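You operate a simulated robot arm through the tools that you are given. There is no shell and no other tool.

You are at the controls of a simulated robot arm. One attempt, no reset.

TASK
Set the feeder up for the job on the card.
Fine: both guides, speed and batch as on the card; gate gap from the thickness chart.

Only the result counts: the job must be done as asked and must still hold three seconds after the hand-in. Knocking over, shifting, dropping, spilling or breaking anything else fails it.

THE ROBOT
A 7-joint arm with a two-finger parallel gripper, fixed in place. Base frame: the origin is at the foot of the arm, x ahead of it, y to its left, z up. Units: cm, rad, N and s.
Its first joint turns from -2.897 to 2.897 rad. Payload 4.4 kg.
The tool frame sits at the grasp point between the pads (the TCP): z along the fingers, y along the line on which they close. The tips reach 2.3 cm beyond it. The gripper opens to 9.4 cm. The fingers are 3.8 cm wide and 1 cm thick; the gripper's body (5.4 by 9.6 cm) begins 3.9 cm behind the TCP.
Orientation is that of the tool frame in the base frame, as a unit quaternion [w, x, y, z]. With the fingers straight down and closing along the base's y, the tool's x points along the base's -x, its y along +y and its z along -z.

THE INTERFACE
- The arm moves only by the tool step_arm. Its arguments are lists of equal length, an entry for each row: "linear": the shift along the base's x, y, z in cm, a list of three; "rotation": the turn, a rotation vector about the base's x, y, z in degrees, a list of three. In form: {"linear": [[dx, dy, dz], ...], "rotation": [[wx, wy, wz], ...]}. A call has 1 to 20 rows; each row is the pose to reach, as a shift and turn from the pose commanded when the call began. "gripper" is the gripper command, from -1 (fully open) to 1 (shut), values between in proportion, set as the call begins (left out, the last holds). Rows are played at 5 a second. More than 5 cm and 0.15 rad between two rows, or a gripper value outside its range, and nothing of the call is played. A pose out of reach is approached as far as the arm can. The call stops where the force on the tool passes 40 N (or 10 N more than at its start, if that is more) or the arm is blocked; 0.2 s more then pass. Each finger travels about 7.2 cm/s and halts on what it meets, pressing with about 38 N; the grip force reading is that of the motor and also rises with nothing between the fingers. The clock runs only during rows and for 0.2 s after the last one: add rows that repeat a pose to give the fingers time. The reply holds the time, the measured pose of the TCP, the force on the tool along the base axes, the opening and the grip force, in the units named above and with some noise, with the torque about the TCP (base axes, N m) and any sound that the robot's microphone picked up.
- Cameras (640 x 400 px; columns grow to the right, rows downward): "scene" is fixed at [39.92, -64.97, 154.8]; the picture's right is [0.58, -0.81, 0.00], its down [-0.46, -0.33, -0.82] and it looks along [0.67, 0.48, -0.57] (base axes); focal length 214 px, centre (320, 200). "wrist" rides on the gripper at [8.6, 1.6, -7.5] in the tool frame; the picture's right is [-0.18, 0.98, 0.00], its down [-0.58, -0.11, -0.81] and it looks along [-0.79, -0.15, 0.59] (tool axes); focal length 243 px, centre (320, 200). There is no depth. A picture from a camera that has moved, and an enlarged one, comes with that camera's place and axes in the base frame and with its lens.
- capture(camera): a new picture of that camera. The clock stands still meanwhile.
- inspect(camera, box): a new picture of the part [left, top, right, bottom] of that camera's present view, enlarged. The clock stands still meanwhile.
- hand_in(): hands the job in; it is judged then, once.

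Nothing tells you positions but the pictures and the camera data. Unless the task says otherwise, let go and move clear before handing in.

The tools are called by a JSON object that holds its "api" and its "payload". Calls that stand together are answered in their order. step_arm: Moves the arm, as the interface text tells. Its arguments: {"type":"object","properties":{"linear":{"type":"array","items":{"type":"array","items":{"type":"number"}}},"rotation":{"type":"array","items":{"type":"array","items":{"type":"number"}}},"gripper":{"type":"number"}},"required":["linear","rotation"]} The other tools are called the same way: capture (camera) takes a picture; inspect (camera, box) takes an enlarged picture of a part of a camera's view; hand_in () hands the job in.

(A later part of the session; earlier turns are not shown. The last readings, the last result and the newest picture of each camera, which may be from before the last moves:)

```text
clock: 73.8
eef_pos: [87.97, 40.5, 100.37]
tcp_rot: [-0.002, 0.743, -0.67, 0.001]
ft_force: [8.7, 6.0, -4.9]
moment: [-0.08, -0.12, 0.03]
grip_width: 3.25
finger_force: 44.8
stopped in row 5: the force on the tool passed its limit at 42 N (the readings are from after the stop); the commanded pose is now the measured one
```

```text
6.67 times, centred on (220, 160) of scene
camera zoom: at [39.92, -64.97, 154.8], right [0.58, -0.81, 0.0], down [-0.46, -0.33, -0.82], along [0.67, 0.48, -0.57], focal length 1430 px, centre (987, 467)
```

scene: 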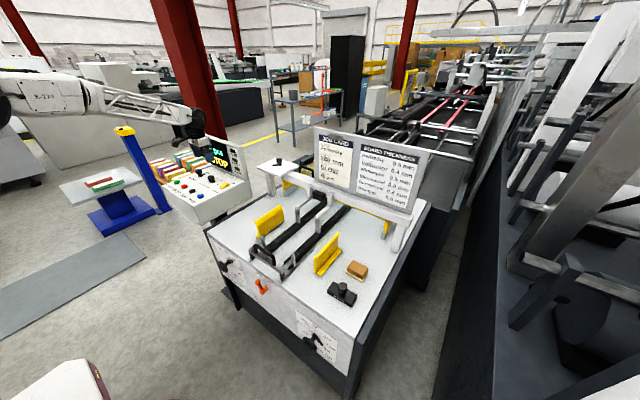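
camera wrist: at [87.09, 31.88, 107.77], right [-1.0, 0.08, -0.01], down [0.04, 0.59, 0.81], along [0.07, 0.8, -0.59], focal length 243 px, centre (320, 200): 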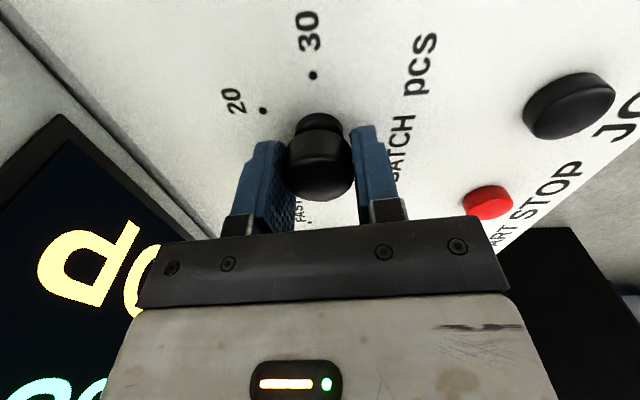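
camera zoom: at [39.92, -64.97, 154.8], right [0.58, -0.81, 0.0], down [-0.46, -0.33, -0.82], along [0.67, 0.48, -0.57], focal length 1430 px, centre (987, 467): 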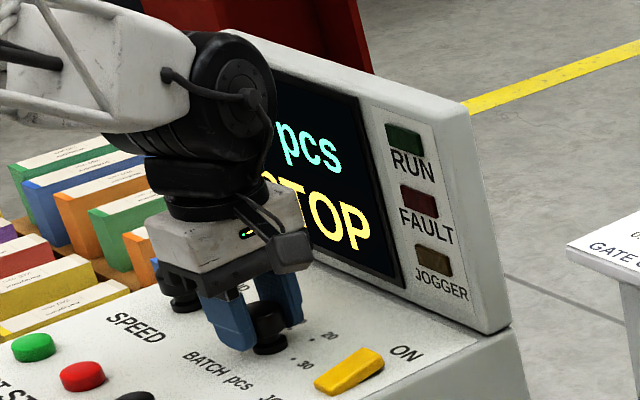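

The turn stopped at 24° on a side load from being slightly off-centre. I'll open a little, re-centre at about (88.0, 40.1) and regrip.

{"api": "step_arm", "payload": {"linear": [[0, 0, 0], [0, -0.2, 0], [0.04, -0.4, 0], [0.04, -0.4, 0]], "rotation": [[0, 0, 0], [0, 0, 0], [0, 0, 0], [0, 0, 0]], "gripper": 0}}

{"api": "step_arm", "payload": {"linear": [[0, 0, 0], [0, 0, 0], [0, 0, 0]], "rotation": [[0, 0, 0], [0, 0, 0], [0, 0, 0]], "gripper": 1}}

{"api": "step_arm", "payload": {"linear": [[0, 0, 0], [0, 0, 0], [0, 0, 0], [0, 0, 0], [0, 0, 0], [0, 0, 0], [0, 0, 0], [0, 0, 0]], "rotation": [[0, 0, -5], [0, 0, -10], [0, 0, -15], [0, 0, -20], [0, 0, -25], [0, 0, -30], [0, 0, -36], [0, 0, -36]]}}

{"api": "inspect", "payload": {"camera": "scene", "box": [180, 130, 260, 190]}}

```text
clock: 74.8
eef_pos: [87.98, 40.2, 100.41]
tcp_rot: [-0.001, 0.743, -0.669, 0.002]
ft_force: [0.4, -0.3, -0.2]
moment: [0.03, -0.02, 0.06]
grip_width: 4.7
finger_force: 0.1
```

```text
clock: 75.7
eef_pos: [87.9, 40.06, 100.3]
tcp_rot: [-0.002, 0.743, -0.669, 0.002]
ft_force: [7.3, 5.7, -3.8]
moment: [-0.01, -0.18, 0.01]
grip_width: 3.25
finger_force: 44.5
stopped in row 3: the force on the tool passed its limit at 41 N (the readings are from after the stop); the commanded pose is now the measured one
```

```text
clock: 77.5
eef_pos: [88.0, 40.15, 100.4]
tcp_rot: [0.002, -0.499, 0.866, -0.004]
ft_force: [-7.9, 1.5, -9.5]
moment: [0.61, -0.24, -0.03]
grip_width: 3.26
finger_force: 44.8
```

```text
6.67 times, centred on (220, 160) of scene
camera zoom: at [39.92, -64.97, 154.8], right [0.58, -0.81, 0.0], down [-0.46, -0.33, -0.82], along [0.67, 0.48, -0.57], focal length 1430 px, centre (987, 467)
```

zoom: 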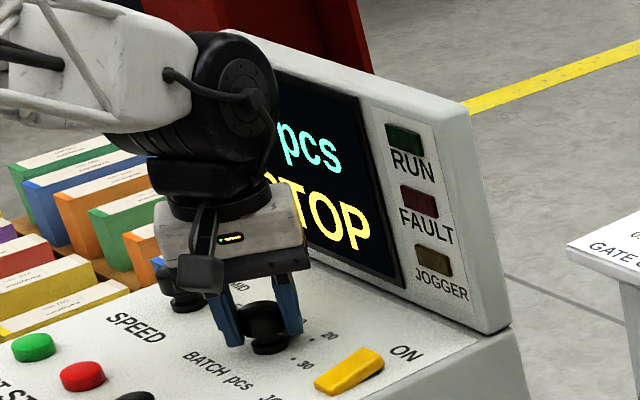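

The turn is smooth now, about 60° so far (near 10). Another 60° to reach 20.

{"api": "step_arm", "payload": {"linear": [[0, 0, 0], [0, 0, 0], [0, 0, 0], [0, 0, 0], [0, 0, 0], [0, 0, 0], [0, 0, 0], [0, 0, 0], [0, 0, 0], [0, 0, 0], [0, 0, 0], [0, 0, 0], [0, 0, 0]], "rotation": [[0, 0, -5], [0, 0, -10], [0, 0, -15], [0, 0, -20], [0, 0, -25], [0, 0, -30], [0, 0, -35], [0, 0, -40], [0, 0, -45], [0, 0, -50], [0, 0, -55], [0, 0, -60], [0, 0, -60]]}}

{"api": "inspect", "payload": {"camera": "scene", "box": [200, 155, 250, 190]}}

{"api": "capture", "payload": {"camera": "wrist"}}

```text
clock: 80.3
eef_pos: [87.84, 40.22, 100.22]
tcp_rot: [0.0, 0.0, 1.0, -0.003]
ft_force: [-15.5, 20.3, -10.1]
moment: [0.25, -0.3, 0.01]
grip_width: 3.24
finger_force: 45.0
```

```text
11.43 times, centred on (225, 172) of scene
camera zoom: at [39.92, -64.97, 154.8], right [0.58, -0.81, 0.0], down [-0.46, -0.33, -0.82], along [0.67, 0.48, -0.57], focal length 2451 px, centre (1406, 514)
```

zoom: 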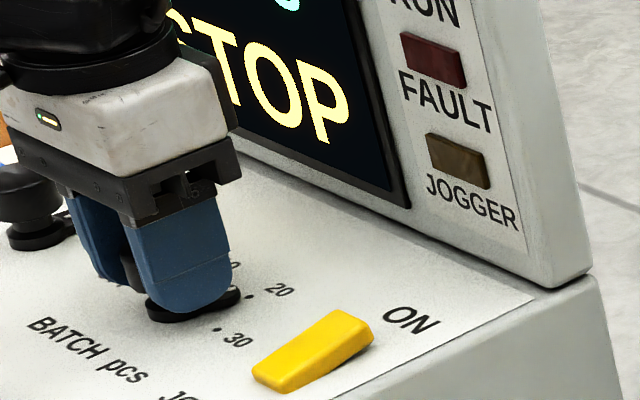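

```text
taken
camera wrist: at [79.16, 42.01, 107.83], right [0.18, 0.98, -0.01], down [0.58, -0.1, 0.81], along [0.79, -0.15, -0.59], focal length 243 px, centre (320, 200)
```

wrist: 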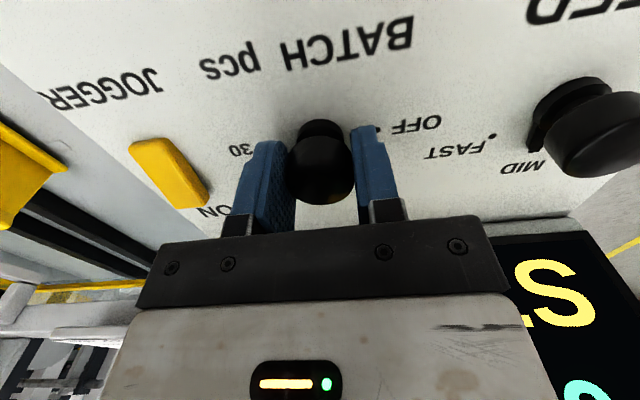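

The pointer now appears to aim at 20. I'll release, rise straight up and check.

{"api": "step_arm", "payload": {"linear": [[0, 0, 0], [0, 0, 0], [0, 0, 0], [0, 0, 2], [0, 0, 5], [0, 0, 8], [-2, 2, 11], [-2, 2, 11]], "rotation": [[0, 0, 0], [0, 0, 0], [0, 0, 0], [0, 0, 0], [0, 0, 0], [0, 0, 0], [0, 0, 0], [0, 0, 0]], "gripper": -1}}

{"api": "inspect", "payload": {"camera": "scene", "box": [200, 155, 250, 190]}}

{"api": "inspect", "payload": {"camera": "wrist", "box": [230, 0, 410, 110]}}

{"api": "capture", "payload": {"camera": "wrist"}}

```text
clock: 82.1
eef_pos: [85.81, 42.15, 111.41]
tcp_rot: [0.0, 0.0, 1.0, -0.004]
ft_force: [0.8, -0.5, -0.4]
moment: [0.01, -0.02, 0.02]
grip_width: 9.43
finger_force: 0.1
```

```text
11.43 times, centred on (225, 172) of scene
camera zoom: at [39.92, -64.97, 154.8], right [0.58, -0.81, 0.0], down [-0.46, -0.33, -0.82], along [0.67, 0.48, -0.57], focal length 2451 px, centre (1406, 514)
```

zoom: 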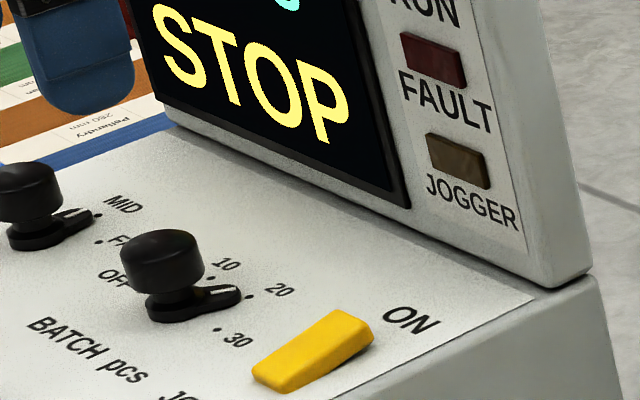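

```text
3.56 times, centred on (320, 55) of wrist
camera zoom: at [77.1, 43.98, 118.81], right [0.18, 0.98, -0.01], down [0.58, -0.1, 0.81], along [0.79, -0.15, -0.59], focal length 863 px, centre (320, 716)
```

zoom: 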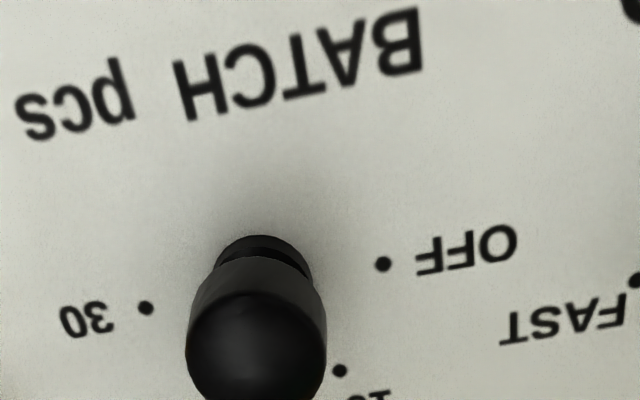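

```text
taken
camera wrist: at [77.1, 43.98, 118.81], right [0.18, 0.98, -0.01], down [0.58, -0.1, 0.81], along [0.79, -0.15, -0.59], focal length 243 px, centre (320, 200)
```

wrist: 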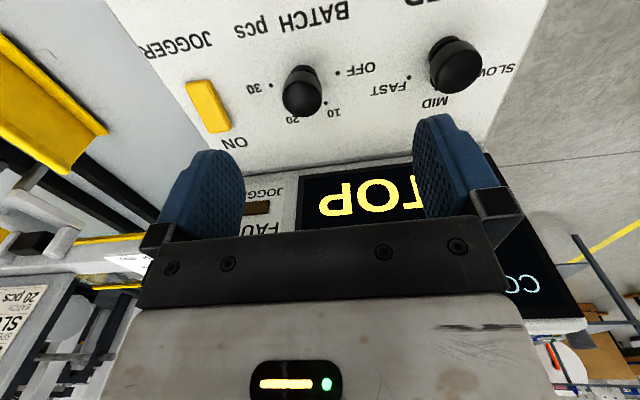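

{"api": "inspect", "payload": {"camera": "scene", "box": [206, 170, 230, 184]}}

{"api": "inspect", "payload": {"camera": "scene", "box": [196, 163, 220, 177]}}

```text
16.00 times, centred on (218, 177) of scene
camera zoom: at [39.92, -64.97, 154.8], right [0.58, -0.81, 0.0], down [-0.46, -0.33, -0.82], along [0.67, 0.48, -0.57], focal length 3432 px, centre (1952, 568)
```

zoom: 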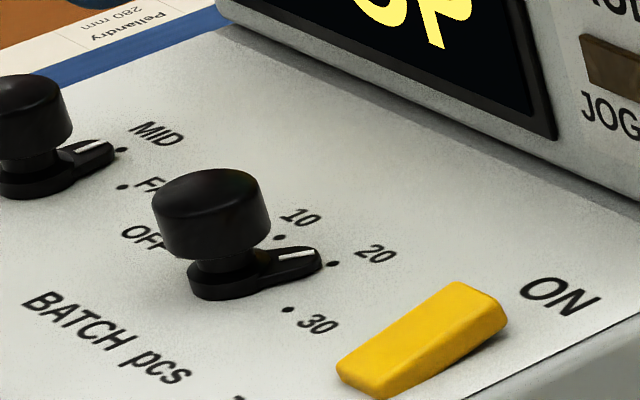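

```text
16.00 times, centred on (208, 170) of scene
camera zoom: at [39.92, -64.97, 154.8], right [0.58, -0.81, 0.0], down [-0.46, -0.33, -0.82], along [0.67, 0.48, -0.57], focal length 3432 px, centre (2112, 680)
```

zoom: 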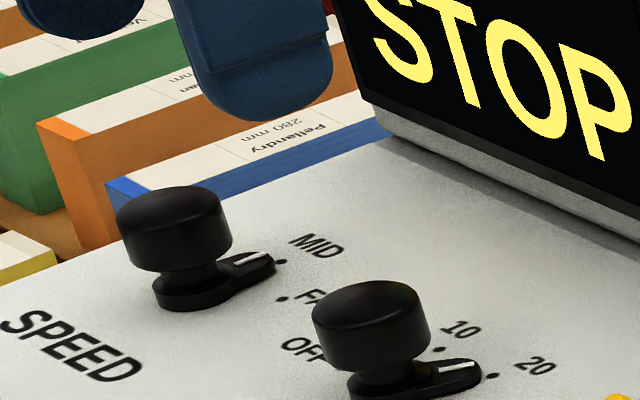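

Batch is on 20. Next I'll move above the speed knob.

{"api": "step_arm", "payload": {"linear": [[0.5, 3, 0.5], [1, 6, 0.5], [1.8, 9, 0.5], [2.3, 10.3, 0.5], [2.3, 10.3, 0.5]], "rotation": [[0, 0, 0], [0, 0, 0], [0, 0, 0], [0, 0, 0], [0, 0, 0]]}}

{"api": "capture", "payload": {"camera": "wrist"}}

{"api": "inspect", "payload": {"camera": "wrist", "box": [240, 0, 400, 110]}}

```text
clock: 83.3
eef_pos: [88.21, 52.48, 111.85]
tcp_rot: [0.0, 0.001, 1.0, -0.003]
ft_force: [-0.2, -0.1, 0.7]
moment: [-0.02, -0.01, -0.01]
grip_width: 9.4
finger_force: 0.0
```

```text
taken
camera wrist: at [79.41, 54.29, 119.3], right [0.18, 0.98, -0.01], down [0.58, -0.1, 0.81], along [0.79, -0.15, -0.59], focal length 243 px, centre (320, 200)
```

wrist: 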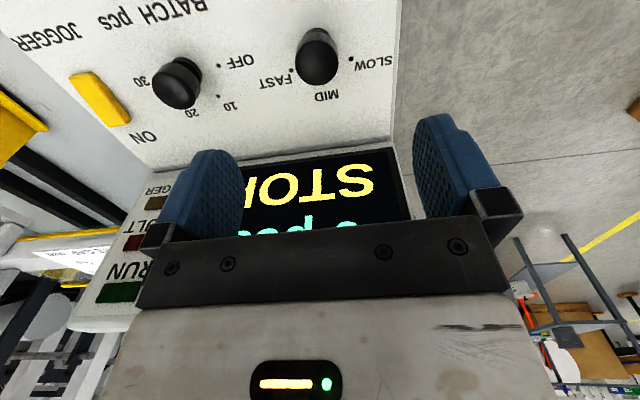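

```text
3.64 times, centred on (320, 55) of wrist
camera zoom: at [79.41, 54.29, 119.3], right [0.18, 0.98, -0.01], down [0.58, -0.1, 0.81], along [0.79, -0.15, -0.59], focal length 882 px, centre (320, 727)
```

zoom: 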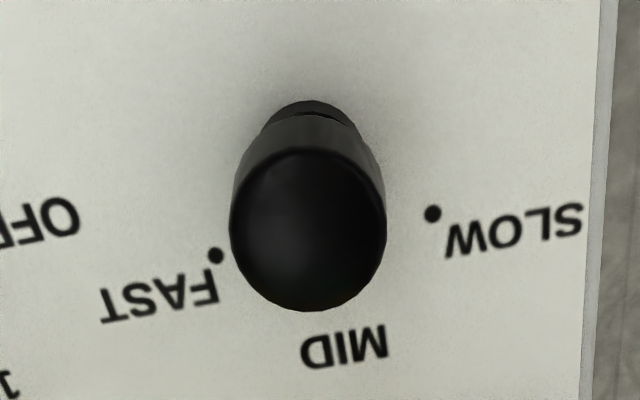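

The speed knob centre is about (87.95, 52.2). I'll descend and grip it.

{"api": "step_arm", "payload": {"linear": [[-0.2, -0.28, -2.5], [-0.2, -0.28, -5], [-0.2, -0.28, -7.5], [-0.2, -0.28, -9.5], [-0.2, -0.28, -10.5], [-0.2, -0.28, -11.5], [-0.2, -0.28, -11.5]], "rotation": [[0, 0, 0], [0, 0, 0], [0, 0, 0], [0, 0, 0], [0, 0, 0], [0, 0, 0], [0, 0, 0]]}}

{"api": "capture", "payload": {"camera": "wrist"}}

{"api": "inspect", "payload": {"camera": "scene", "box": [180, 130, 260, 190]}}

```text
clock: 84.9
eef_pos: [87.95, 52.21, 100.44]
tcp_rot: [0.0, 0.0, 1.0, -0.003]
ft_force: [-0.7, 0.2, -0.1]
moment: [0.0, 0.01, 0.01]
grip_width: 9.4
finger_force: 0.1
```

```text
taken
camera wrist: at [79.19, 54.01, 107.81], right [0.18, 0.98, -0.01], down [0.58, -0.1, 0.81], along [0.79, -0.15, -0.59], focal length 243 px, centre (320, 200)
```

wrist: 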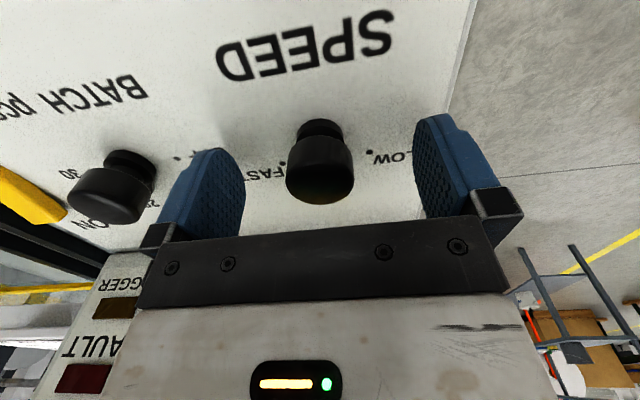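

```text
6.67 times, centred on (220, 160) of scene
camera zoom: at [39.92, -64.97, 154.8], right [0.58, -0.81, 0.0], down [-0.46, -0.33, -0.82], along [0.67, 0.48, -0.57], focal length 1430 px, centre (987, 467)
```

zoom: 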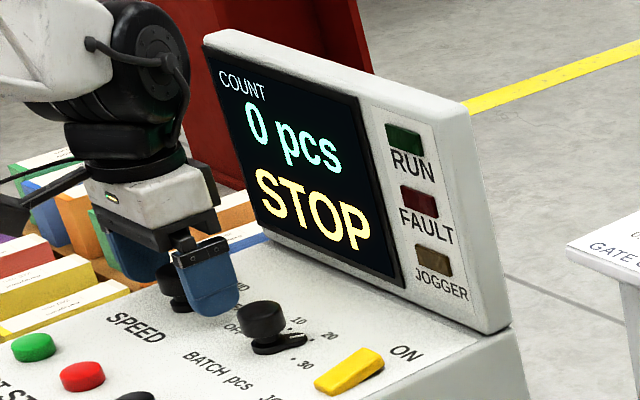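

Centred at column 320. I'll close and turn counter-clockwise (+z) by 60°.

{"api": "step_arm", "payload": {"linear": [[0, 0, 0], [0, 0, 0], [0, 0, 0], [0, 0, 0]], "rotation": [[0, 0, 0], [0, 0, 0], [0, 0, 0], [0, 0, 0]], "gripper": 1}}

{"api": "step_arm", "payload": {"linear": [[0, 0, 0], [0, 0, 0], [0, 0, 0], [0, 0, 0], [0, 0, 0], [0, 0, 0], [0, 0, 0]], "rotation": [[0, 0, 5], [0, 0, 10], [0, 0, 15], [0, 0, 20], [0, 0, 25], [0, 0, 30], [0, 0, 30]]}}

```text
clock: 85.9
eef_pos: [88.02, 52.15, 100.4]
tcp_rot: [0.0, 0.0, 1.0, -0.004]
ft_force: [-1.3, -1.1, 0.3]
moment: [-0.04, 0.01, 0.02]
grip_width: 3.23
finger_force: 44.6
```

```text
clock: 87.5
eef_pos: [88.0, 52.17, 100.36]
tcp_rot: [0.001, -0.26, 0.966, -0.003]
ft_force: [-12.6, 25.0, -4.4]
moment: [0.4, 0.05, 0.0]
grip_width: 3.23
finger_force: 45.1
```

{"api": "step_arm", "payload": {"linear": [[-0.07, 0.12, 0], [-0.09, 0.12, 0], [-0.11, 0.12, 0], [-0.13, 0.12, 0], [-0.15, 0.12, 0], [-0.15, 0.12, 0], [-0.15, 0.12, 0], [-0.15, 0.12, 0]], "rotation": [[0, 0, 0], [0, 0, 5], [0, 0, 10], [0, 0, 15], [0, 0, 20], [0, 0, 25], [0, 0, 30], [0, 0, 30]]}}

{"api": "capture", "payload": {"camera": "wrist"}}

{"api": "inspect", "payload": {"camera": "scene", "box": [190, 150, 240, 185]}}

```text
clock: 89.3
eef_pos: [87.95, 52.32, 100.48]
tcp_rot: [0.001, -0.501, 0.866, -0.003]
ft_force: [24.9, -1.8, -4.2]
moment: [0.35, -0.56, -0.03]
grip_width: 3.25
finger_force: 44.8
```

```text
taken
camera wrist: at [82.07, 45.64, 107.82], right [-0.76, 0.65, -0.01], down [0.38, 0.45, 0.81], along [0.53, 0.61, -0.59], focal length 243 px, centre (320, 200)
```

wrist: 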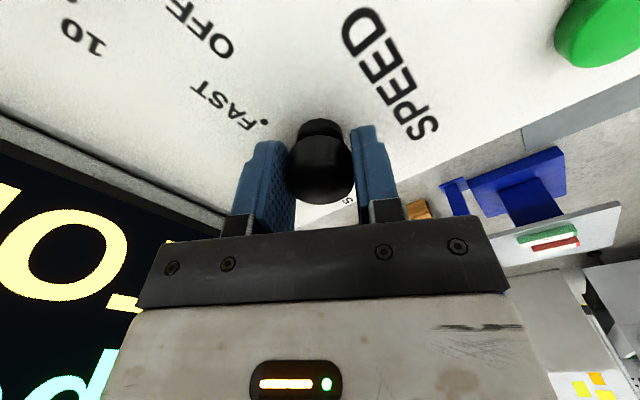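

```text
11.43 times, centred on (215, 168) of scene
camera zoom: at [39.92, -64.97, 154.8], right [0.58, -0.81, 0.0], down [-0.46, -0.33, -0.82], along [0.67, 0.48, -0.57], focal length 2451 px, centre (1520, 571)
```

zoom: 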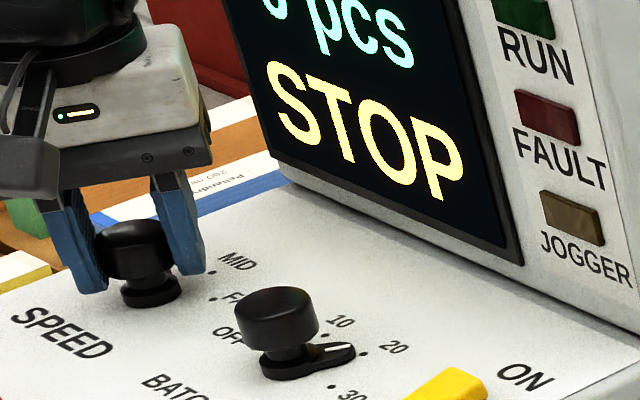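

Turned a full 60°. I'll release, rise and rotate back to view the pointer.

{"api": "step_arm", "payload": {"linear": [[0, 0, 0], [0, 0, 0], [0, 0, 0], [0, 0, 2], [0, 0, 5], [0, 0, 8], [-1, -2, 11], [-2, -4, 11], [-3, -6, 11], [-4, -7, 11], [-4, -7, 11], [-4, -7, 11], [-4, -7, 11], [-4, -7, 11], [-4, -7, 11]], "rotation": [[0, 0, 0], [0, 0, 0], [0, 0, 0], [0, 0, 0], [0, 0, 0], [0, 0, 0], [0, 0, -8], [0, 0, -16], [0, 0, -24], [0, 0, -32], [0, 0, -40], [0, 0, -48], [0, 0, -56], [0, 0, -60], [0, 0, -60]], "gripper": -1}}

{"api": "capture", "payload": {"camera": "wrist"}}

{"api": "inspect", "payload": {"camera": "wrist", "box": [360, 0, 500, 110]}}

{"api": "inspect", "payload": {"camera": "scene", "box": [196, 160, 226, 180]}}

```text
clock: 92.5
eef_pos: [83.91, 45.2, 111.42]
tcp_rot: [0.0, 0.001, 1.0, -0.003]
ft_force: [0.1, 0.6, -0.4]
moment: [0.03, -0.01, -0.03]
grip_width: 9.4
finger_force: 0.0
```

```text
taken
camera wrist: at [75.11, 47.09, 118.89], right [0.19, 0.98, -0.01], down [0.58, -0.1, 0.81], along [0.79, -0.15, -0.59], focal length 243 px, centre (320, 200)
```

wrist: 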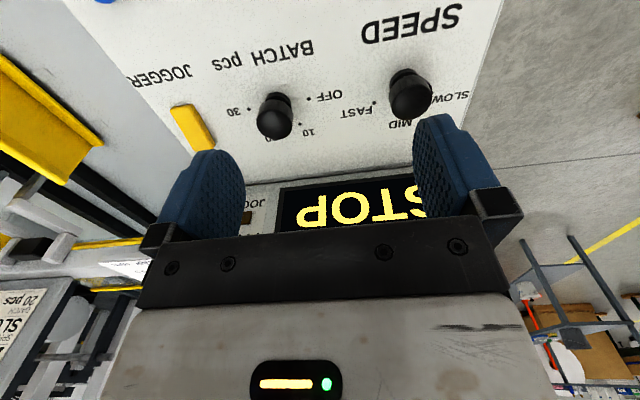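

```text
3.64 times, centred on (430, 55) of wrist
camera zoom: at [75.11, 47.09, 118.89], right [0.19, 0.98, -0.01], down [0.58, -0.1, 0.81], along [0.79, -0.15, -0.59], focal length 882 px, centre (-80, 727)
```

zoom: 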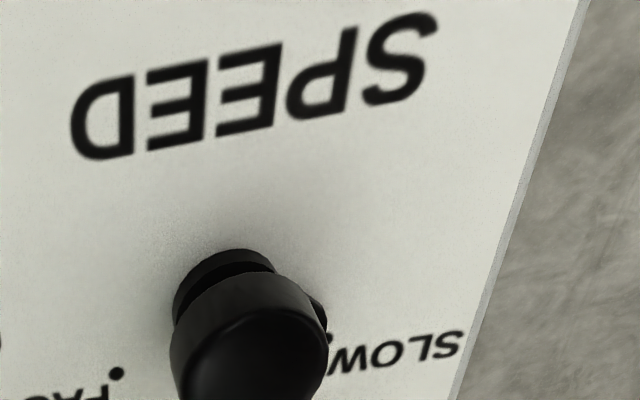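

```text
16.00 times, centred on (211, 170) of scene
camera zoom: at [39.92, -64.97, 154.8], right [0.58, -0.81, 0.0], down [-0.46, -0.33, -0.82], along [0.67, 0.48, -0.57], focal length 3432 px, centre (2064, 680)
```

zoom: 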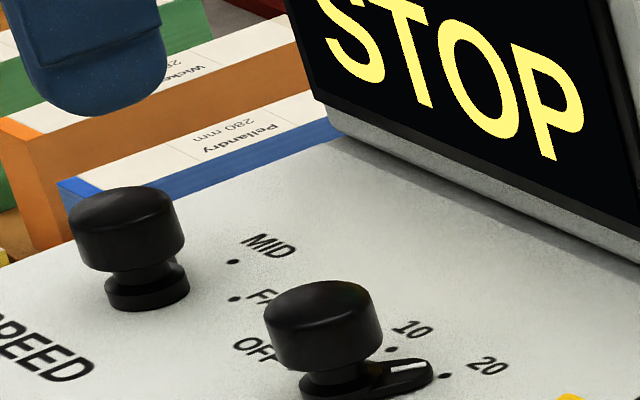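

{"api": "step_arm", "payload": {"linear": [[0, 4, 0.5], [0, 8, 1], [0, 12, 1.5], [0, 16, 2], [0, 18, 2], [0, 18, 2]], "rotation": [[0, 0, 0], [0, 0, 0], [0, 0, 0], [0, 0, 0], [0, 0, 0], [0, 0, 0]]}}

{"api": "capture", "payload": {"camera": "wrist"}}

{"api": "inspect", "payload": {"camera": "wrist", "box": [150, 0, 310, 110]}}

```text
clock: 93.9
eef_pos: [83.99, 63.24, 113.35]
tcp_rot: [0.0, 0.0, 1.0, -0.003]
ft_force: [0.0, -0.5, -0.4]
moment: [0.02, -0.02, 0.03]
grip_width: 9.4
finger_force: 0.1
```

```text
taken
camera wrist: at [75.26, 64.94, 120.84], right [0.18, 0.98, -0.01], down [0.58, -0.1, 0.81], along [0.79, -0.15, -0.59], focal length 243 px, centre (320, 200)
```

wrist: 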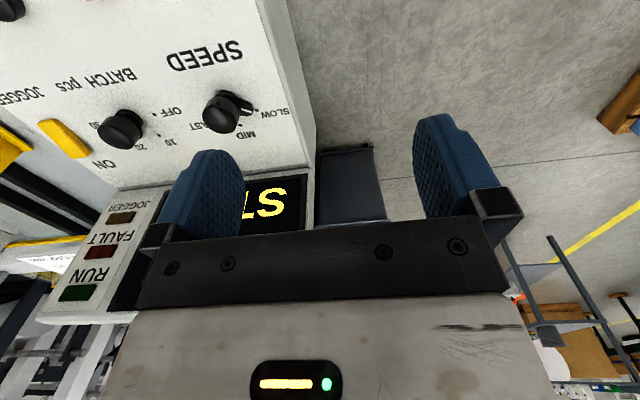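

```text
3.64 times, centred on (230, 55) of wrist
camera zoom: at [75.26, 64.94, 120.84], right [0.18, 0.98, -0.01], down [0.58, -0.1, 0.81], along [0.79, -0.15, -0.59], focal length 882 px, centre (647, 727)
```

zoom: 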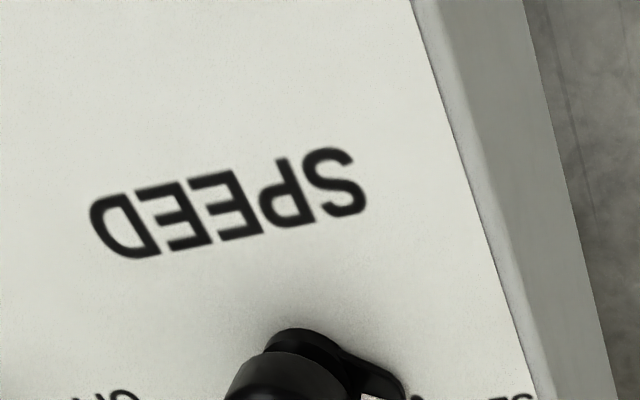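

{"api": "inspect", "payload": {"camera": "wrist", "box": [190, 75, 270, 145]}}

{"api": "inspect", "payload": {"camera": "wrist", "box": [90, 90, 190, 160]}}

```text
5.71 times, centred on (230, 110) of wrist
camera zoom: at [75.26, 64.94, 120.84], right [0.18, 0.98, -0.01], down [0.58, -0.1, 0.81], along [0.79, -0.15, -0.59], focal length 1386 px, centre (834, 714)
```

zoom: 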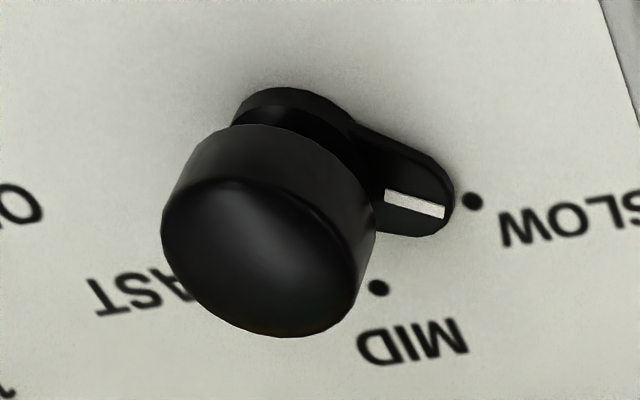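

```text
5.71 times, centred on (140, 125) of wrist
camera zoom: at [75.26, 64.94, 120.84], right [0.18, 0.98, -0.01], down [0.58, -0.1, 0.81], along [0.79, -0.15, -0.59], focal length 1386 px, centre (1349, 629)
```

zoom: 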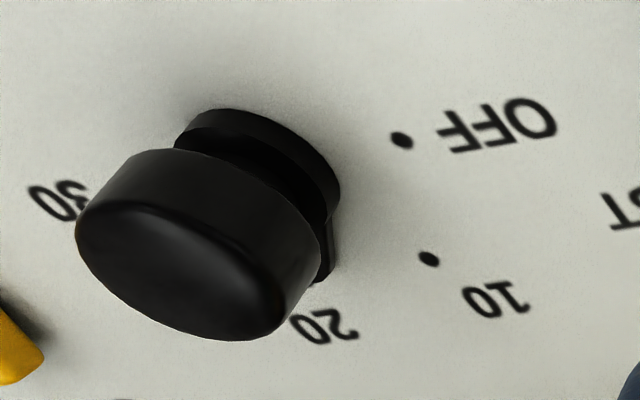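

Speed points at SLOW and batch at 20. Now I'll view the gate-gap dial farther out at about (114, 15, 106).

{"api": "step_arm", "payload": {"linear": [[0, -1, 4], [0, -3, 8], [0, -6, 12], [0, -11, 12], [0, -16, 12], [0, -21, 12], [0, -26, 12], [0, -31, 12], [0, -36, 12], [0, -41, 12], [0, -45, 12], [0, -45, 12]], "rotation": [[0, 0, 0], [0, 0, 0], [0, 0, 0], [0, 0, 0], [0, 0, 0], [0, 0, 0], [0, 0, 0], [0, 0, 0], [0, 0, 0], [0, 0, 0], [0, 0, 0], [0, 0, 0]]}}

{"api": "capture", "payload": {"camera": "wrist"}}

{"api": "inspect", "payload": {"camera": "scene", "box": [258, 150, 308, 185]}}

```text
clock: 96.5
eef_pos: [83.61, 18.21, 125.56]
tcp_rot: [-0.001, 0.0, 1.0, -0.004]
ft_force: [0.1, 0.5, 0.5]
moment: [0.02, -0.01, 0.01]
grip_width: 9.39
finger_force: 0.1
```

```text
taken
camera wrist: at [74.86, 20.08, 132.93], right [0.18, 0.98, -0.01], down [0.58, -0.1, 0.81], along [0.79, -0.15, -0.59], focal length 243 px, centre (320, 200)
```

wrist: 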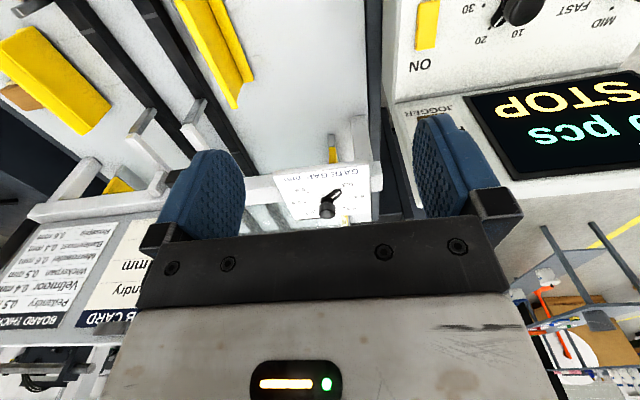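

```text
11.43 times, centred on (283, 168) of scene
camera zoom: at [39.92, -64.97, 154.8], right [0.58, -0.81, 0.0], down [-0.46, -0.33, -0.82], along [0.67, 0.48, -0.57], focal length 2451 px, centre (743, 571)
```

zoom: 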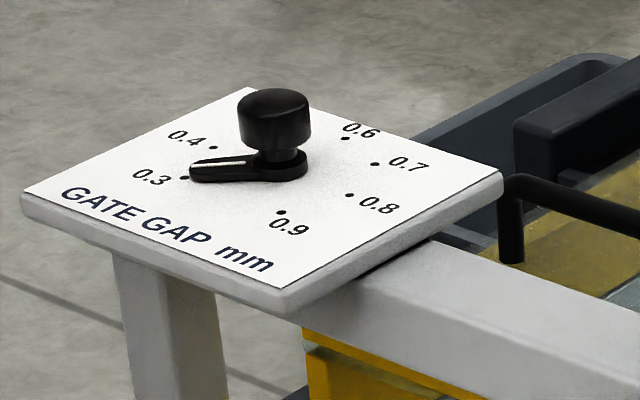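

{"api": "inspect", "payload": {"camera": "wrist", "box": [270, 155, 380, 235]}}

{"api": "inspect", "payload": {"camera": "wrist", "box": [295, 180, 355, 220]}}

```text
5.00 times, centred on (325, 195) of wrist
camera zoom: at [74.86, 20.08, 132.93], right [0.18, 0.98, -0.01], down [0.58, -0.1, 0.81], along [0.79, -0.15, -0.59], focal length 1213 px, centre (295, 225)
```

zoom: 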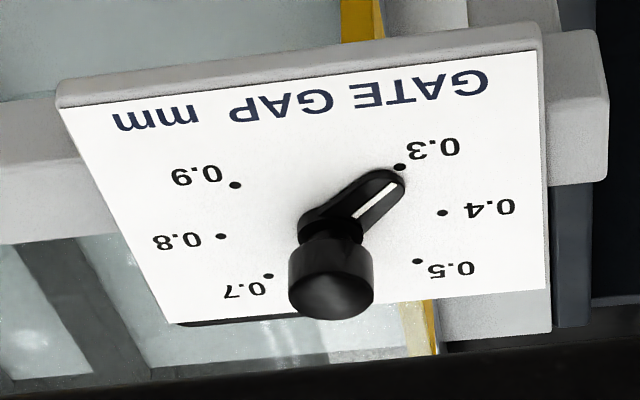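

```text
10.00 times, centred on (325, 200) of wrist
camera zoom: at [74.86, 20.08, 132.93], right [0.18, 0.98, -0.01], down [0.58, -0.1, 0.81], along [0.79, -0.15, -0.59], focal length 2426 px, centre (270, 200)
```

zoom: 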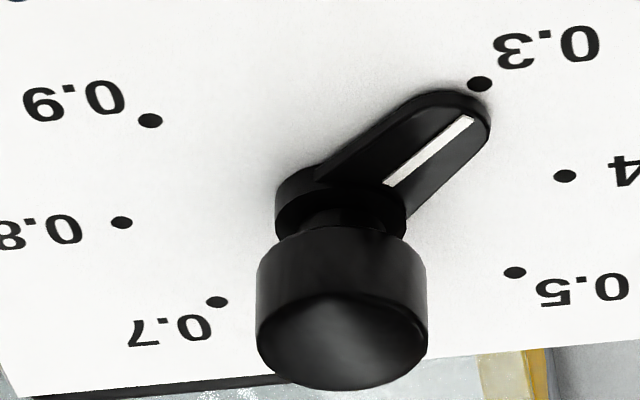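

The gate dial centre is about (113.3, 14.3) with its plate at z≈104.4. The pointer is at 0.3 and 0.5 is 90° clockwise. I'll reach out with the tool pitched 30° outward and hover above it.

{"api": "step_arm", "payload": {"linear": [[3, -0.5, 0], [6.5, -1, 0], [10, -1.5, -1], [13.5, -2, -2], [17, -2.5, -3], [20.5, -3, -5], [24, -3.5, -7], [26.5, -3.9, -9], [28.5, -3.9, -10], [28.5, -3.9, -10]], "rotation": [[0, -4, 0], [0, -8, 0], [0, -12, 0], [0, -16, 0], [0, -20, 0], [0, -24, 0], [0, -28, 0], [0, -30, 0], [0, -30, 0], [0, -30, 0]]}}

{"api": "capture", "payload": {"camera": "wrist"}}

{"api": "capture", "payload": {"camera": "scene"}}

```text
clock: 98.7
eef_pos: [112.57, 14.27, 115.28]
tcp_rot: [0.26, 0.001, 0.966, -0.004]
ft_force: [-0.3, -0.8, 0.5]
moment: [0.03, 0.03, -0.01]
grip_width: 9.4
finger_force: 0.1
```

```text
taken
camera wrist: at [101.23, 16.07, 117.37], right [0.16, 0.98, 0.09], down [0.1, -0.1, 0.99], along [0.98, -0.15, -0.12], focal length 243 px, centre (320, 200)
```

wrist: 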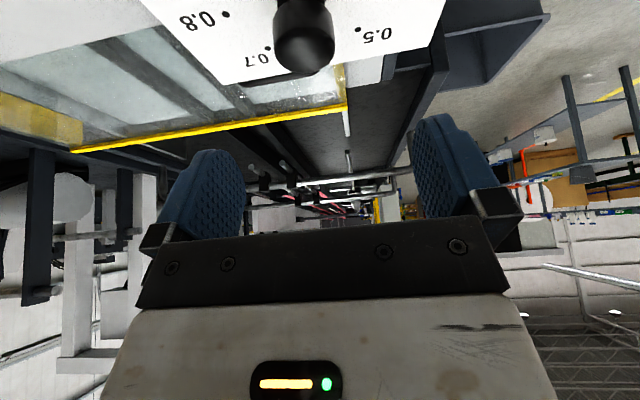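

```text
taken
```

scene: 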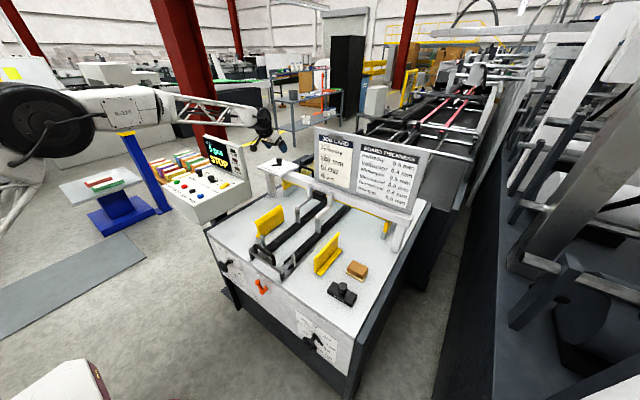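

That reached easily. I'll test whether straight tool-down is reachable here too, which makes turning simpler.

{"api": "step_arm", "payload": {"linear": [[0.2, 0, 0], [0.4, 0, 0], [0.6, 0, 0], [0.7, 0, 0], [0.7, 0, 0], [0.7, 0, 0]], "rotation": [[0, 6, 0], [0, 12, 0], [0, 18, 0], [0, 24, 0], [0, 30, 0], [0, 30, 0]]}}

{"api": "capture", "payload": {"camera": "wrist"}}

```text
clock: 100.1
eef_pos: [113.17, 14.45, 115.36]
tcp_rot: [-0.001, 0.0, 1.0, -0.003]
ft_force: [1.5, 0.3, -0.4]
moment: [-0.03, -0.03, 0.01]
grip_width: 9.41
finger_force: 0.1
```

```text
taken
camera wrist: at [104.41, 16.19, 122.82], right [0.18, 0.98, -0.01], down [0.58, -0.1, 0.81], along [0.79, -0.15, -0.59], focal length 243 px, centre (320, 200)
```

wrist: 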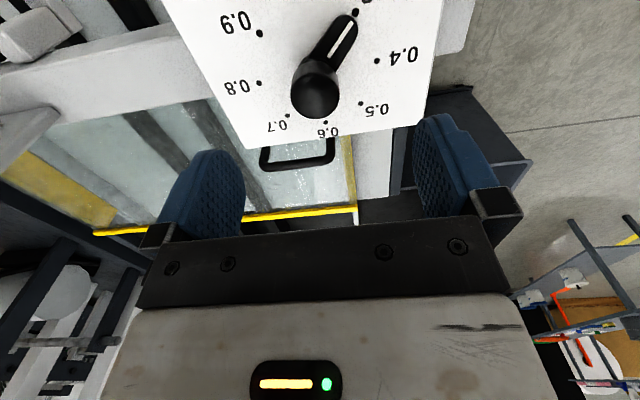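

Straight down works here. I'll yaw to +135° so the fingers close perpendicular to the pointer, then descend.

{"api": "step_arm", "payload": {"linear": [[0, 0, 0], [0, 0, 0], [0, 0, 0], [0, 0, 0], [0, 0, 0], [0, 0, 0], [0, 0, 0], [0, 0, 0], [0.1, -0.4, 0], [0.1, -0.4, 0], [0.1, -0.4, 0], [0.1, -0.4, 0], [0.1, -0.4, 0], [0.1, -0.4, 0], [0.1, -0.4, 0], [0.1, -0.4, 0], [0.1, -0.4, 0], [0.1, -0.4, 0]], "rotation": [[0, 0, 8], [0, 0, 16], [0, 0, 24], [0, 0, 32], [0, 0, 40], [0, 0, 48], [0, 0, 56], [0, 0, 64], [0, 0, 72], [0, 0, 80], [0, 0, 88], [0, 0, 96], [0, 0, 104], [0, 0, 112], [0, 0, 120], [0, 0, 128], [0, 0, 135], [0, 0, 135]]}}

{"api": "capture", "payload": {"camera": "wrist"}}

```text
clock: 103.9
eef_pos: [113.28, 13.97, 115.39]
tcp_rot: [-0.003, 0.924, -0.382, 0.002]
ft_force: [1.1, 0.0, 0.6]
moment: [0.02, 0.02, 0.03]
grip_width: 9.39
finger_force: 0.0
```

```text
taken
camera wrist: at [118.0, 6.78, 122.84], right [-0.82, -0.57, -0.01], down [-0.34, 0.48, 0.81], along [-0.45, 0.67, -0.59], focal length 243 px, centre (320, 200)
```

wrist: 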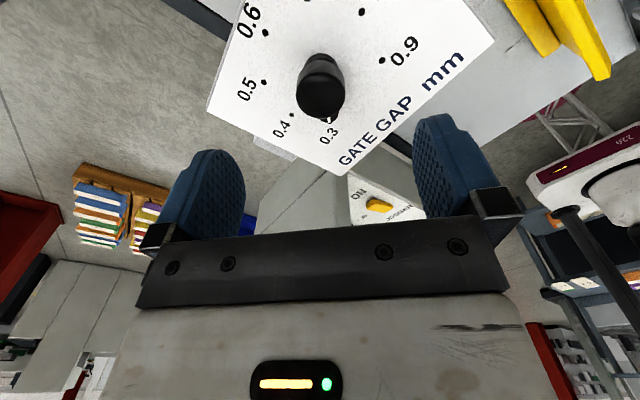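

The knob is exactly on axis. Descending.

{"api": "step_arm", "payload": {"linear": [[0, 0, -2.5], [0, 0, -4.5], [0, 0, -6], [0, 0, -7], [0, 0, -7.5], [0, 0, -7.5]], "rotation": [[0, 0, 0], [0, 0, 0], [0, 0, 0], [0, 0, 0], [0, 0, 0], [0, 0, 0]]}}

{"api": "capture", "payload": {"camera": "wrist"}}

{"api": "inspect", "payload": {"camera": "scene", "box": [248, 130, 318, 185]}}

```text
clock: 105.3
eef_pos: [113.32, 13.88, 107.79]
tcp_rot: [-0.003, 0.924, -0.383, 0.001]
ft_force: [-0.8, 0.4, -0.5]
moment: [-0.01, 0.0, 0.02]
grip_width: 9.43
finger_force: 0.0
```

```text
taken
camera wrist: at [118.07, 6.74, 115.32], right [-0.83, -0.56, -0.01], down [-0.34, 0.48, 0.81], along [-0.45, 0.67, -0.59], focal length 243 px, centre (320, 200)
```

wrist: 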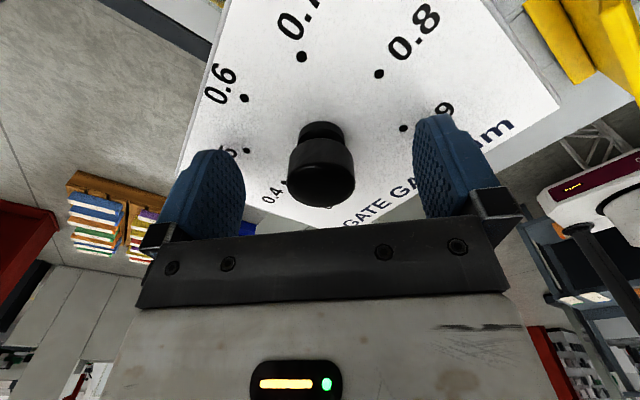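

```text
7.27 times, centred on (283, 158) of scene
camera zoom: at [39.92, -64.97, 154.8], right [0.58, -0.81, 0.0], down [-0.46, -0.33, -0.82], along [0.67, 0.48, -0.57], focal length 1560 px, centre (589, 509)
```

zoom: 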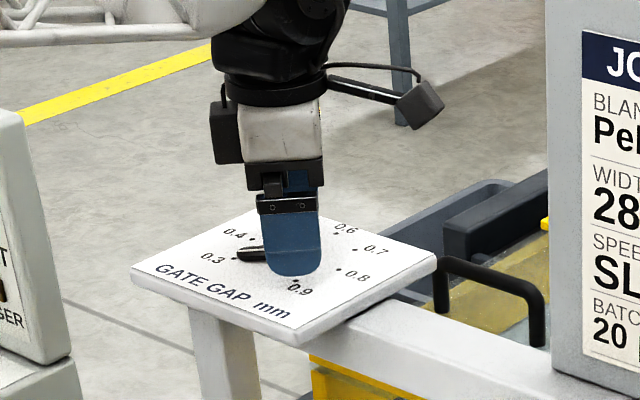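

Aligned. I'll close and turn clockwise 45° first.

{"api": "step_arm", "payload": {"linear": [[0, 0, 0], [0, 0, 0], [0, 0, 0], [0, 0, 0]], "rotation": [[0, 0, 0], [0, 0, 0], [0, 0, 0], [0, 0, 0]], "gripper": 1}}

{"api": "step_arm", "payload": {"linear": [[0, 0, 0], [0, 0, 0], [0, 0, 0], [0, 0, 0], [0, 0, 0], [0, 0, 0], [0, 0, 0]], "rotation": [[0, 0, -5], [0, 0, -10], [0, 0, -15], [0, 0, -20], [0, 0, -25], [0, 0, -30], [0, 0, -30]]}}

```text
clock: 106.3
eef_pos: [113.28, 13.98, 107.9]
tcp_rot: [-0.003, 0.924, -0.383, 0.002]
ft_force: [-9.2, -3.7, -0.1]
moment: [0.01, 0.15, 0.01]
grip_width: 3.24
finger_force: 44.7
```

```text
clock: 107.9
eef_pos: [113.06, 13.87, 107.94]
tcp_rot: [-0.002, 0.793, -0.609, 0.002]
ft_force: [-16.8, -25.7, -1.9]
moment: [-0.63, 0.19, 0.06]
grip_width: 3.22
finger_force: 45.4
```

{"api": "step_arm", "payload": {"linear": [[-0.06, -0.08, 0], [-0.1, -0.13, 0], [-0.1, -0.13, 0], [-0.1, -0.13, 0], [-0.1, -0.13, 0], [-0.1, -0.13, 0], [-0.1, -0.13, 0], [-0.1, -0.13, 0]], "rotation": [[0, 0, 0], [0, 0, -5], [0, 0, -10], [0, 0, -15], [0, 0, -20], [0, 0, -25], [0, 0, -30], [0, 0, -30]]}}

{"api": "inspect", "payload": {"camera": "scene", "box": [258, 145, 308, 180]}}

```text
clock: 109.0
eef_pos: [113.01, 13.73, 107.8]
tcp_rot: [0.003, -0.691, 0.722, -0.003]
ft_force: [9.3, 3.8, -1.2]
moment: [0.1, -0.44, -0.06]
grip_width: 3.24
finger_force: 44.8
stopped in row 5: the force on the tool passed its limit at 41 N (the readings are from after the stop); the commanded pose is now the measured one
```

```text
11.43 times, centred on (283, 162) of scene
camera zoom: at [39.92, -64.97, 154.8], right [0.58, -0.81, 0.0], down [-0.46, -0.33, -0.82], along [0.67, 0.48, -0.57], focal length 2451 px, centre (743, 629)
```

zoom: 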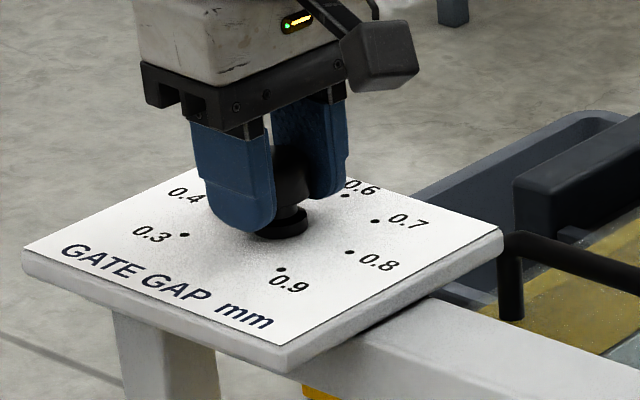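

{"api": "step_arm", "payload": {"linear": [[0.05, 0.02, 0], [0.05, 0.03, 0], [0.05, 0.03, 0], [0.05, 0.03, 0], [0.05, 0.03, 0], [0.05, 0.03, 0], [0.05, 0.03, 0]], "rotation": [[0, 0, 0], [0, 0, -4], [0, 0, -8], [0, 0, -12], [0, 0, -16], [0, 0, -20], [0, 0, -20]]}}

{"api": "inspect", "payload": {"camera": "scene", "box": [258, 145, 308, 180]}}

```text
clock: 110.6
eef_pos: [113.17, 13.91, 107.88]
tcp_rot: [0.003, -0.555, 0.832, -0.003]
ft_force: [-36.1, 0.6, -2.8]
moment: [-0.25, 0.72, 0.0]
grip_width: 3.21
finger_force: 45.1
```

```text
11.43 times, centred on (283, 162) of scene
camera zoom: at [39.92, -64.97, 154.8], right [0.58, -0.81, 0.0], down [-0.46, -0.33, -0.82], along [0.67, 0.48, -0.57], focal length 2451 px, centre (743, 629)
```

zoom: 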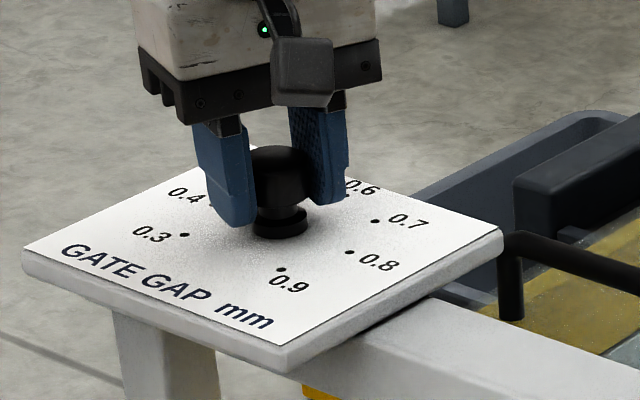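

{"api": "step_arm", "payload": {"linear": [[-0.08, 0.03, 0], [-0.16, 0.05, 0], [-0.16, 0.05, 0], [-0.16, 0.05, 0], [-0.16, 0.05, 0], [-0.16, 0.05, 0], [-0.16, 0.05, 0], [-0.16, 0.05, 0]], "rotation": [[0, 0, 0], [0, 0, 0], [0, 0, -5], [0, 0, -10], [0, 0, -15], [0, 0, -20], [0, 0, -22.4], [0, 0, -22.4]]}}

{"api": "capture", "payload": {"camera": "wrist"}}

```text
clock: 112.2
eef_pos: [113.03, 13.97, 107.77]
tcp_rot: [0.003, -0.391, 0.92, -0.004]
ft_force: [15.1, 0.1, -2.4]
moment: [0.2, -0.78, 0.01]
grip_width: 3.25
finger_force: 45.1
stopped in row 7: the force on the tool passed its limit at 48 N (the readings are from after the stop); the commanded pose is now the measured one
```

```text
taken
camera wrist: at [105.69, 8.98, 115.32], right [-0.58, 0.82, -0.01], down [0.48, 0.35, 0.81], along [0.66, 0.46, -0.59], focal length 243 px, centre (320, 200)
```

wrist: 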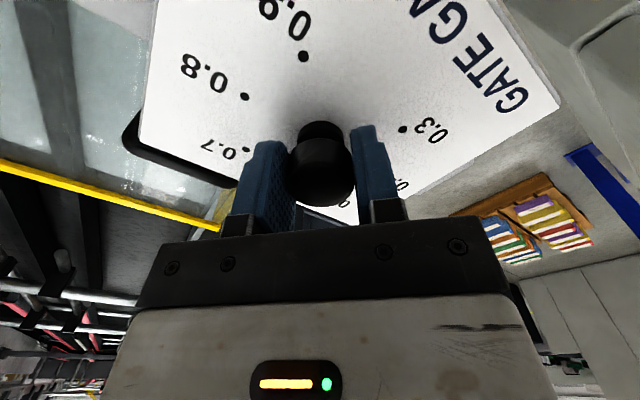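

About 89° turned. I'll release, rise and check the pointer.

{"api": "step_arm", "payload": {"linear": [[0, 0, 0], [0, 0, 0], [0, 0, 0], [0, 0, 2], [0, 0, 5], [0, 0, 8], [0, 0, 10], [0, 0, 10], [0, 0, 10], [0, 0, 10], [0, 0, 10], [0, 0, 10], [0, 0, 10], [0, 0, 10]], "rotation": [[0, 0, 0], [0, 0, 0], [0, 0, 0], [0, 0, 0], [0, 0, 0], [0, 0, 0], [0, 0, 8], [0, 0, 16], [0, 0, 24], [0, 0, 32], [0, 0, 40], [0, 0, 48], [0, 0, 56], [0, 0, 56]], "gripper": -1}}

{"api": "capture", "payload": {"camera": "wrist"}}

{"api": "inspect", "payload": {"camera": "wrist", "box": [240, 0, 400, 110]}}

{"api": "inspect", "payload": {"camera": "scene", "box": [258, 145, 308, 180]}}

```text
clock: 115.2
eef_pos: [112.96, 13.92, 117.87]
tcp_rot: [-0.005, 0.778, -0.629, 0.002]
ft_force: [-0.3, 0.0, -0.4]
moment: [0.02, 0.02, 0.05]
grip_width: 9.42
finger_force: 0.0
```

```text
taken
camera wrist: at [113.03, 5.21, 125.36], right [-1.0, -0.03, -0.01], down [-0.02, 0.59, 0.81], along [-0.02, 0.81, -0.59], focal length 243 px, centre (320, 200)
```

wrist: 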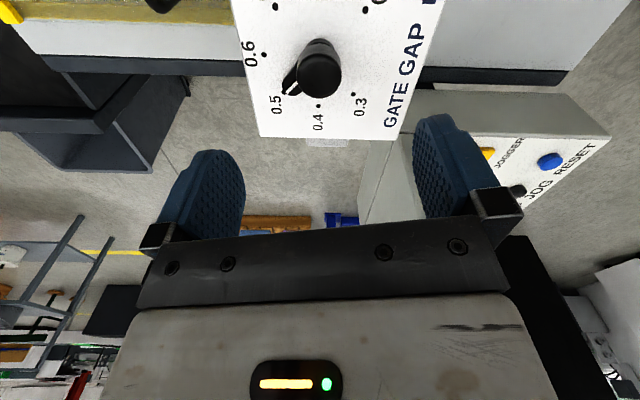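

```text
3.64 times, centred on (320, 55) of wrist
camera zoom: at [113.03, 5.21, 125.36], right [-1.0, -0.03, -0.01], down [-0.02, 0.59, 0.81], along [-0.02, 0.81, -0.59], focal length 882 px, centre (320, 727)
```

zoom: 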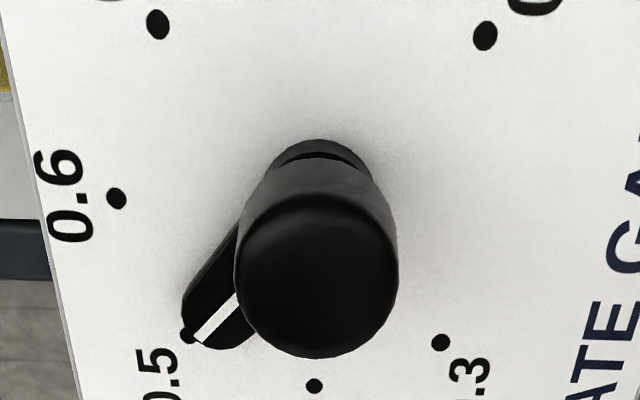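

```text
11.43 times, centred on (283, 162) of scene
camera zoom: at [39.92, -64.97, 154.8], right [0.58, -0.81, 0.0], down [-0.46, -0.33, -0.82], along [0.67, 0.48, -0.57], focal length 2451 px, centre (743, 629)
```

zoom: 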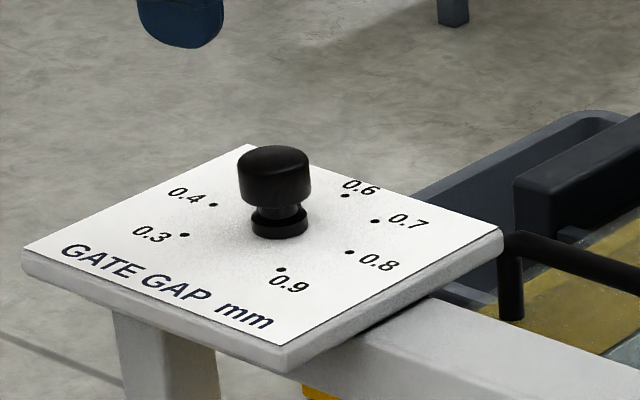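

The gate gap reads 0.5. Next I'll pull back from the sign, unwind the yaw, and swing right over the table with the arm extended.

{"api": "step_arm", "payload": {"linear": [[-2, 0, 1], [-4, 0, 2], [-6, 0, 3], [-8, 0, 4], [-10, 0, 5], [-12, -1, 6], [-14, -2, 7], [-16, -3, 8], [-18, -5, 8], [-18, -7, 8], [-18, -10, 8], [-18, -13, 8], [-18, -16, 8], [-18, -16, 8]], "rotation": [[0, 0, -8], [0, 0, -16], [0, 0, -24], [0, 0, -32], [0, 0, -40], [0, 0, -48], [0, 0, -56], [0, 0, -64], [0, 0, -72], [0, 0, -80], [0, 0, -88], [0, 0, -96], [0, 0, -102], [0, 0, -102]]}}

{"api": "capture", "payload": {"camera": "scene"}}

{"api": "capture", "payload": {"camera": "wrist"}}

```text
clock: 118.2
eef_pos: [94.85, -1.95, 125.87]
tcp_rot: [0.001, 0.0, 1.0, -0.005]
ft_force: [0.5, 0.4, -0.1]
moment: [0.01, 0.01, -0.06]
grip_width: 9.39
finger_force: 0.1
```

```text
taken
```

scene: 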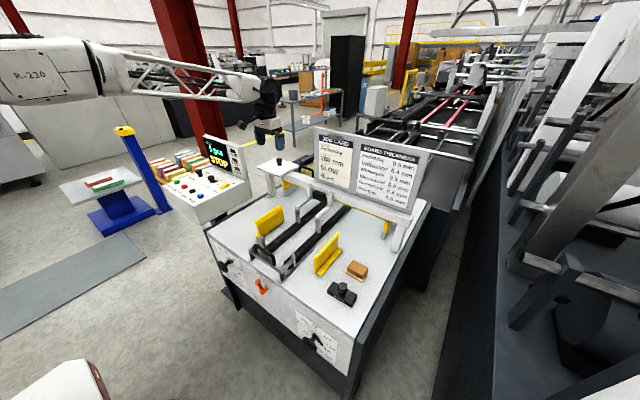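

```text
taken
camera wrist: at [86.04, -0.24, 133.34], right [0.18, 0.98, -0.01], down [0.58, -0.1, 0.81], along [0.79, -0.15, -0.59], focal length 243 px, centre (320, 200)
```

wrist: 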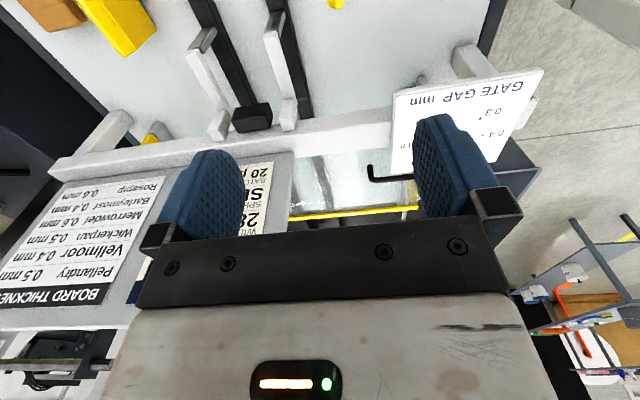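

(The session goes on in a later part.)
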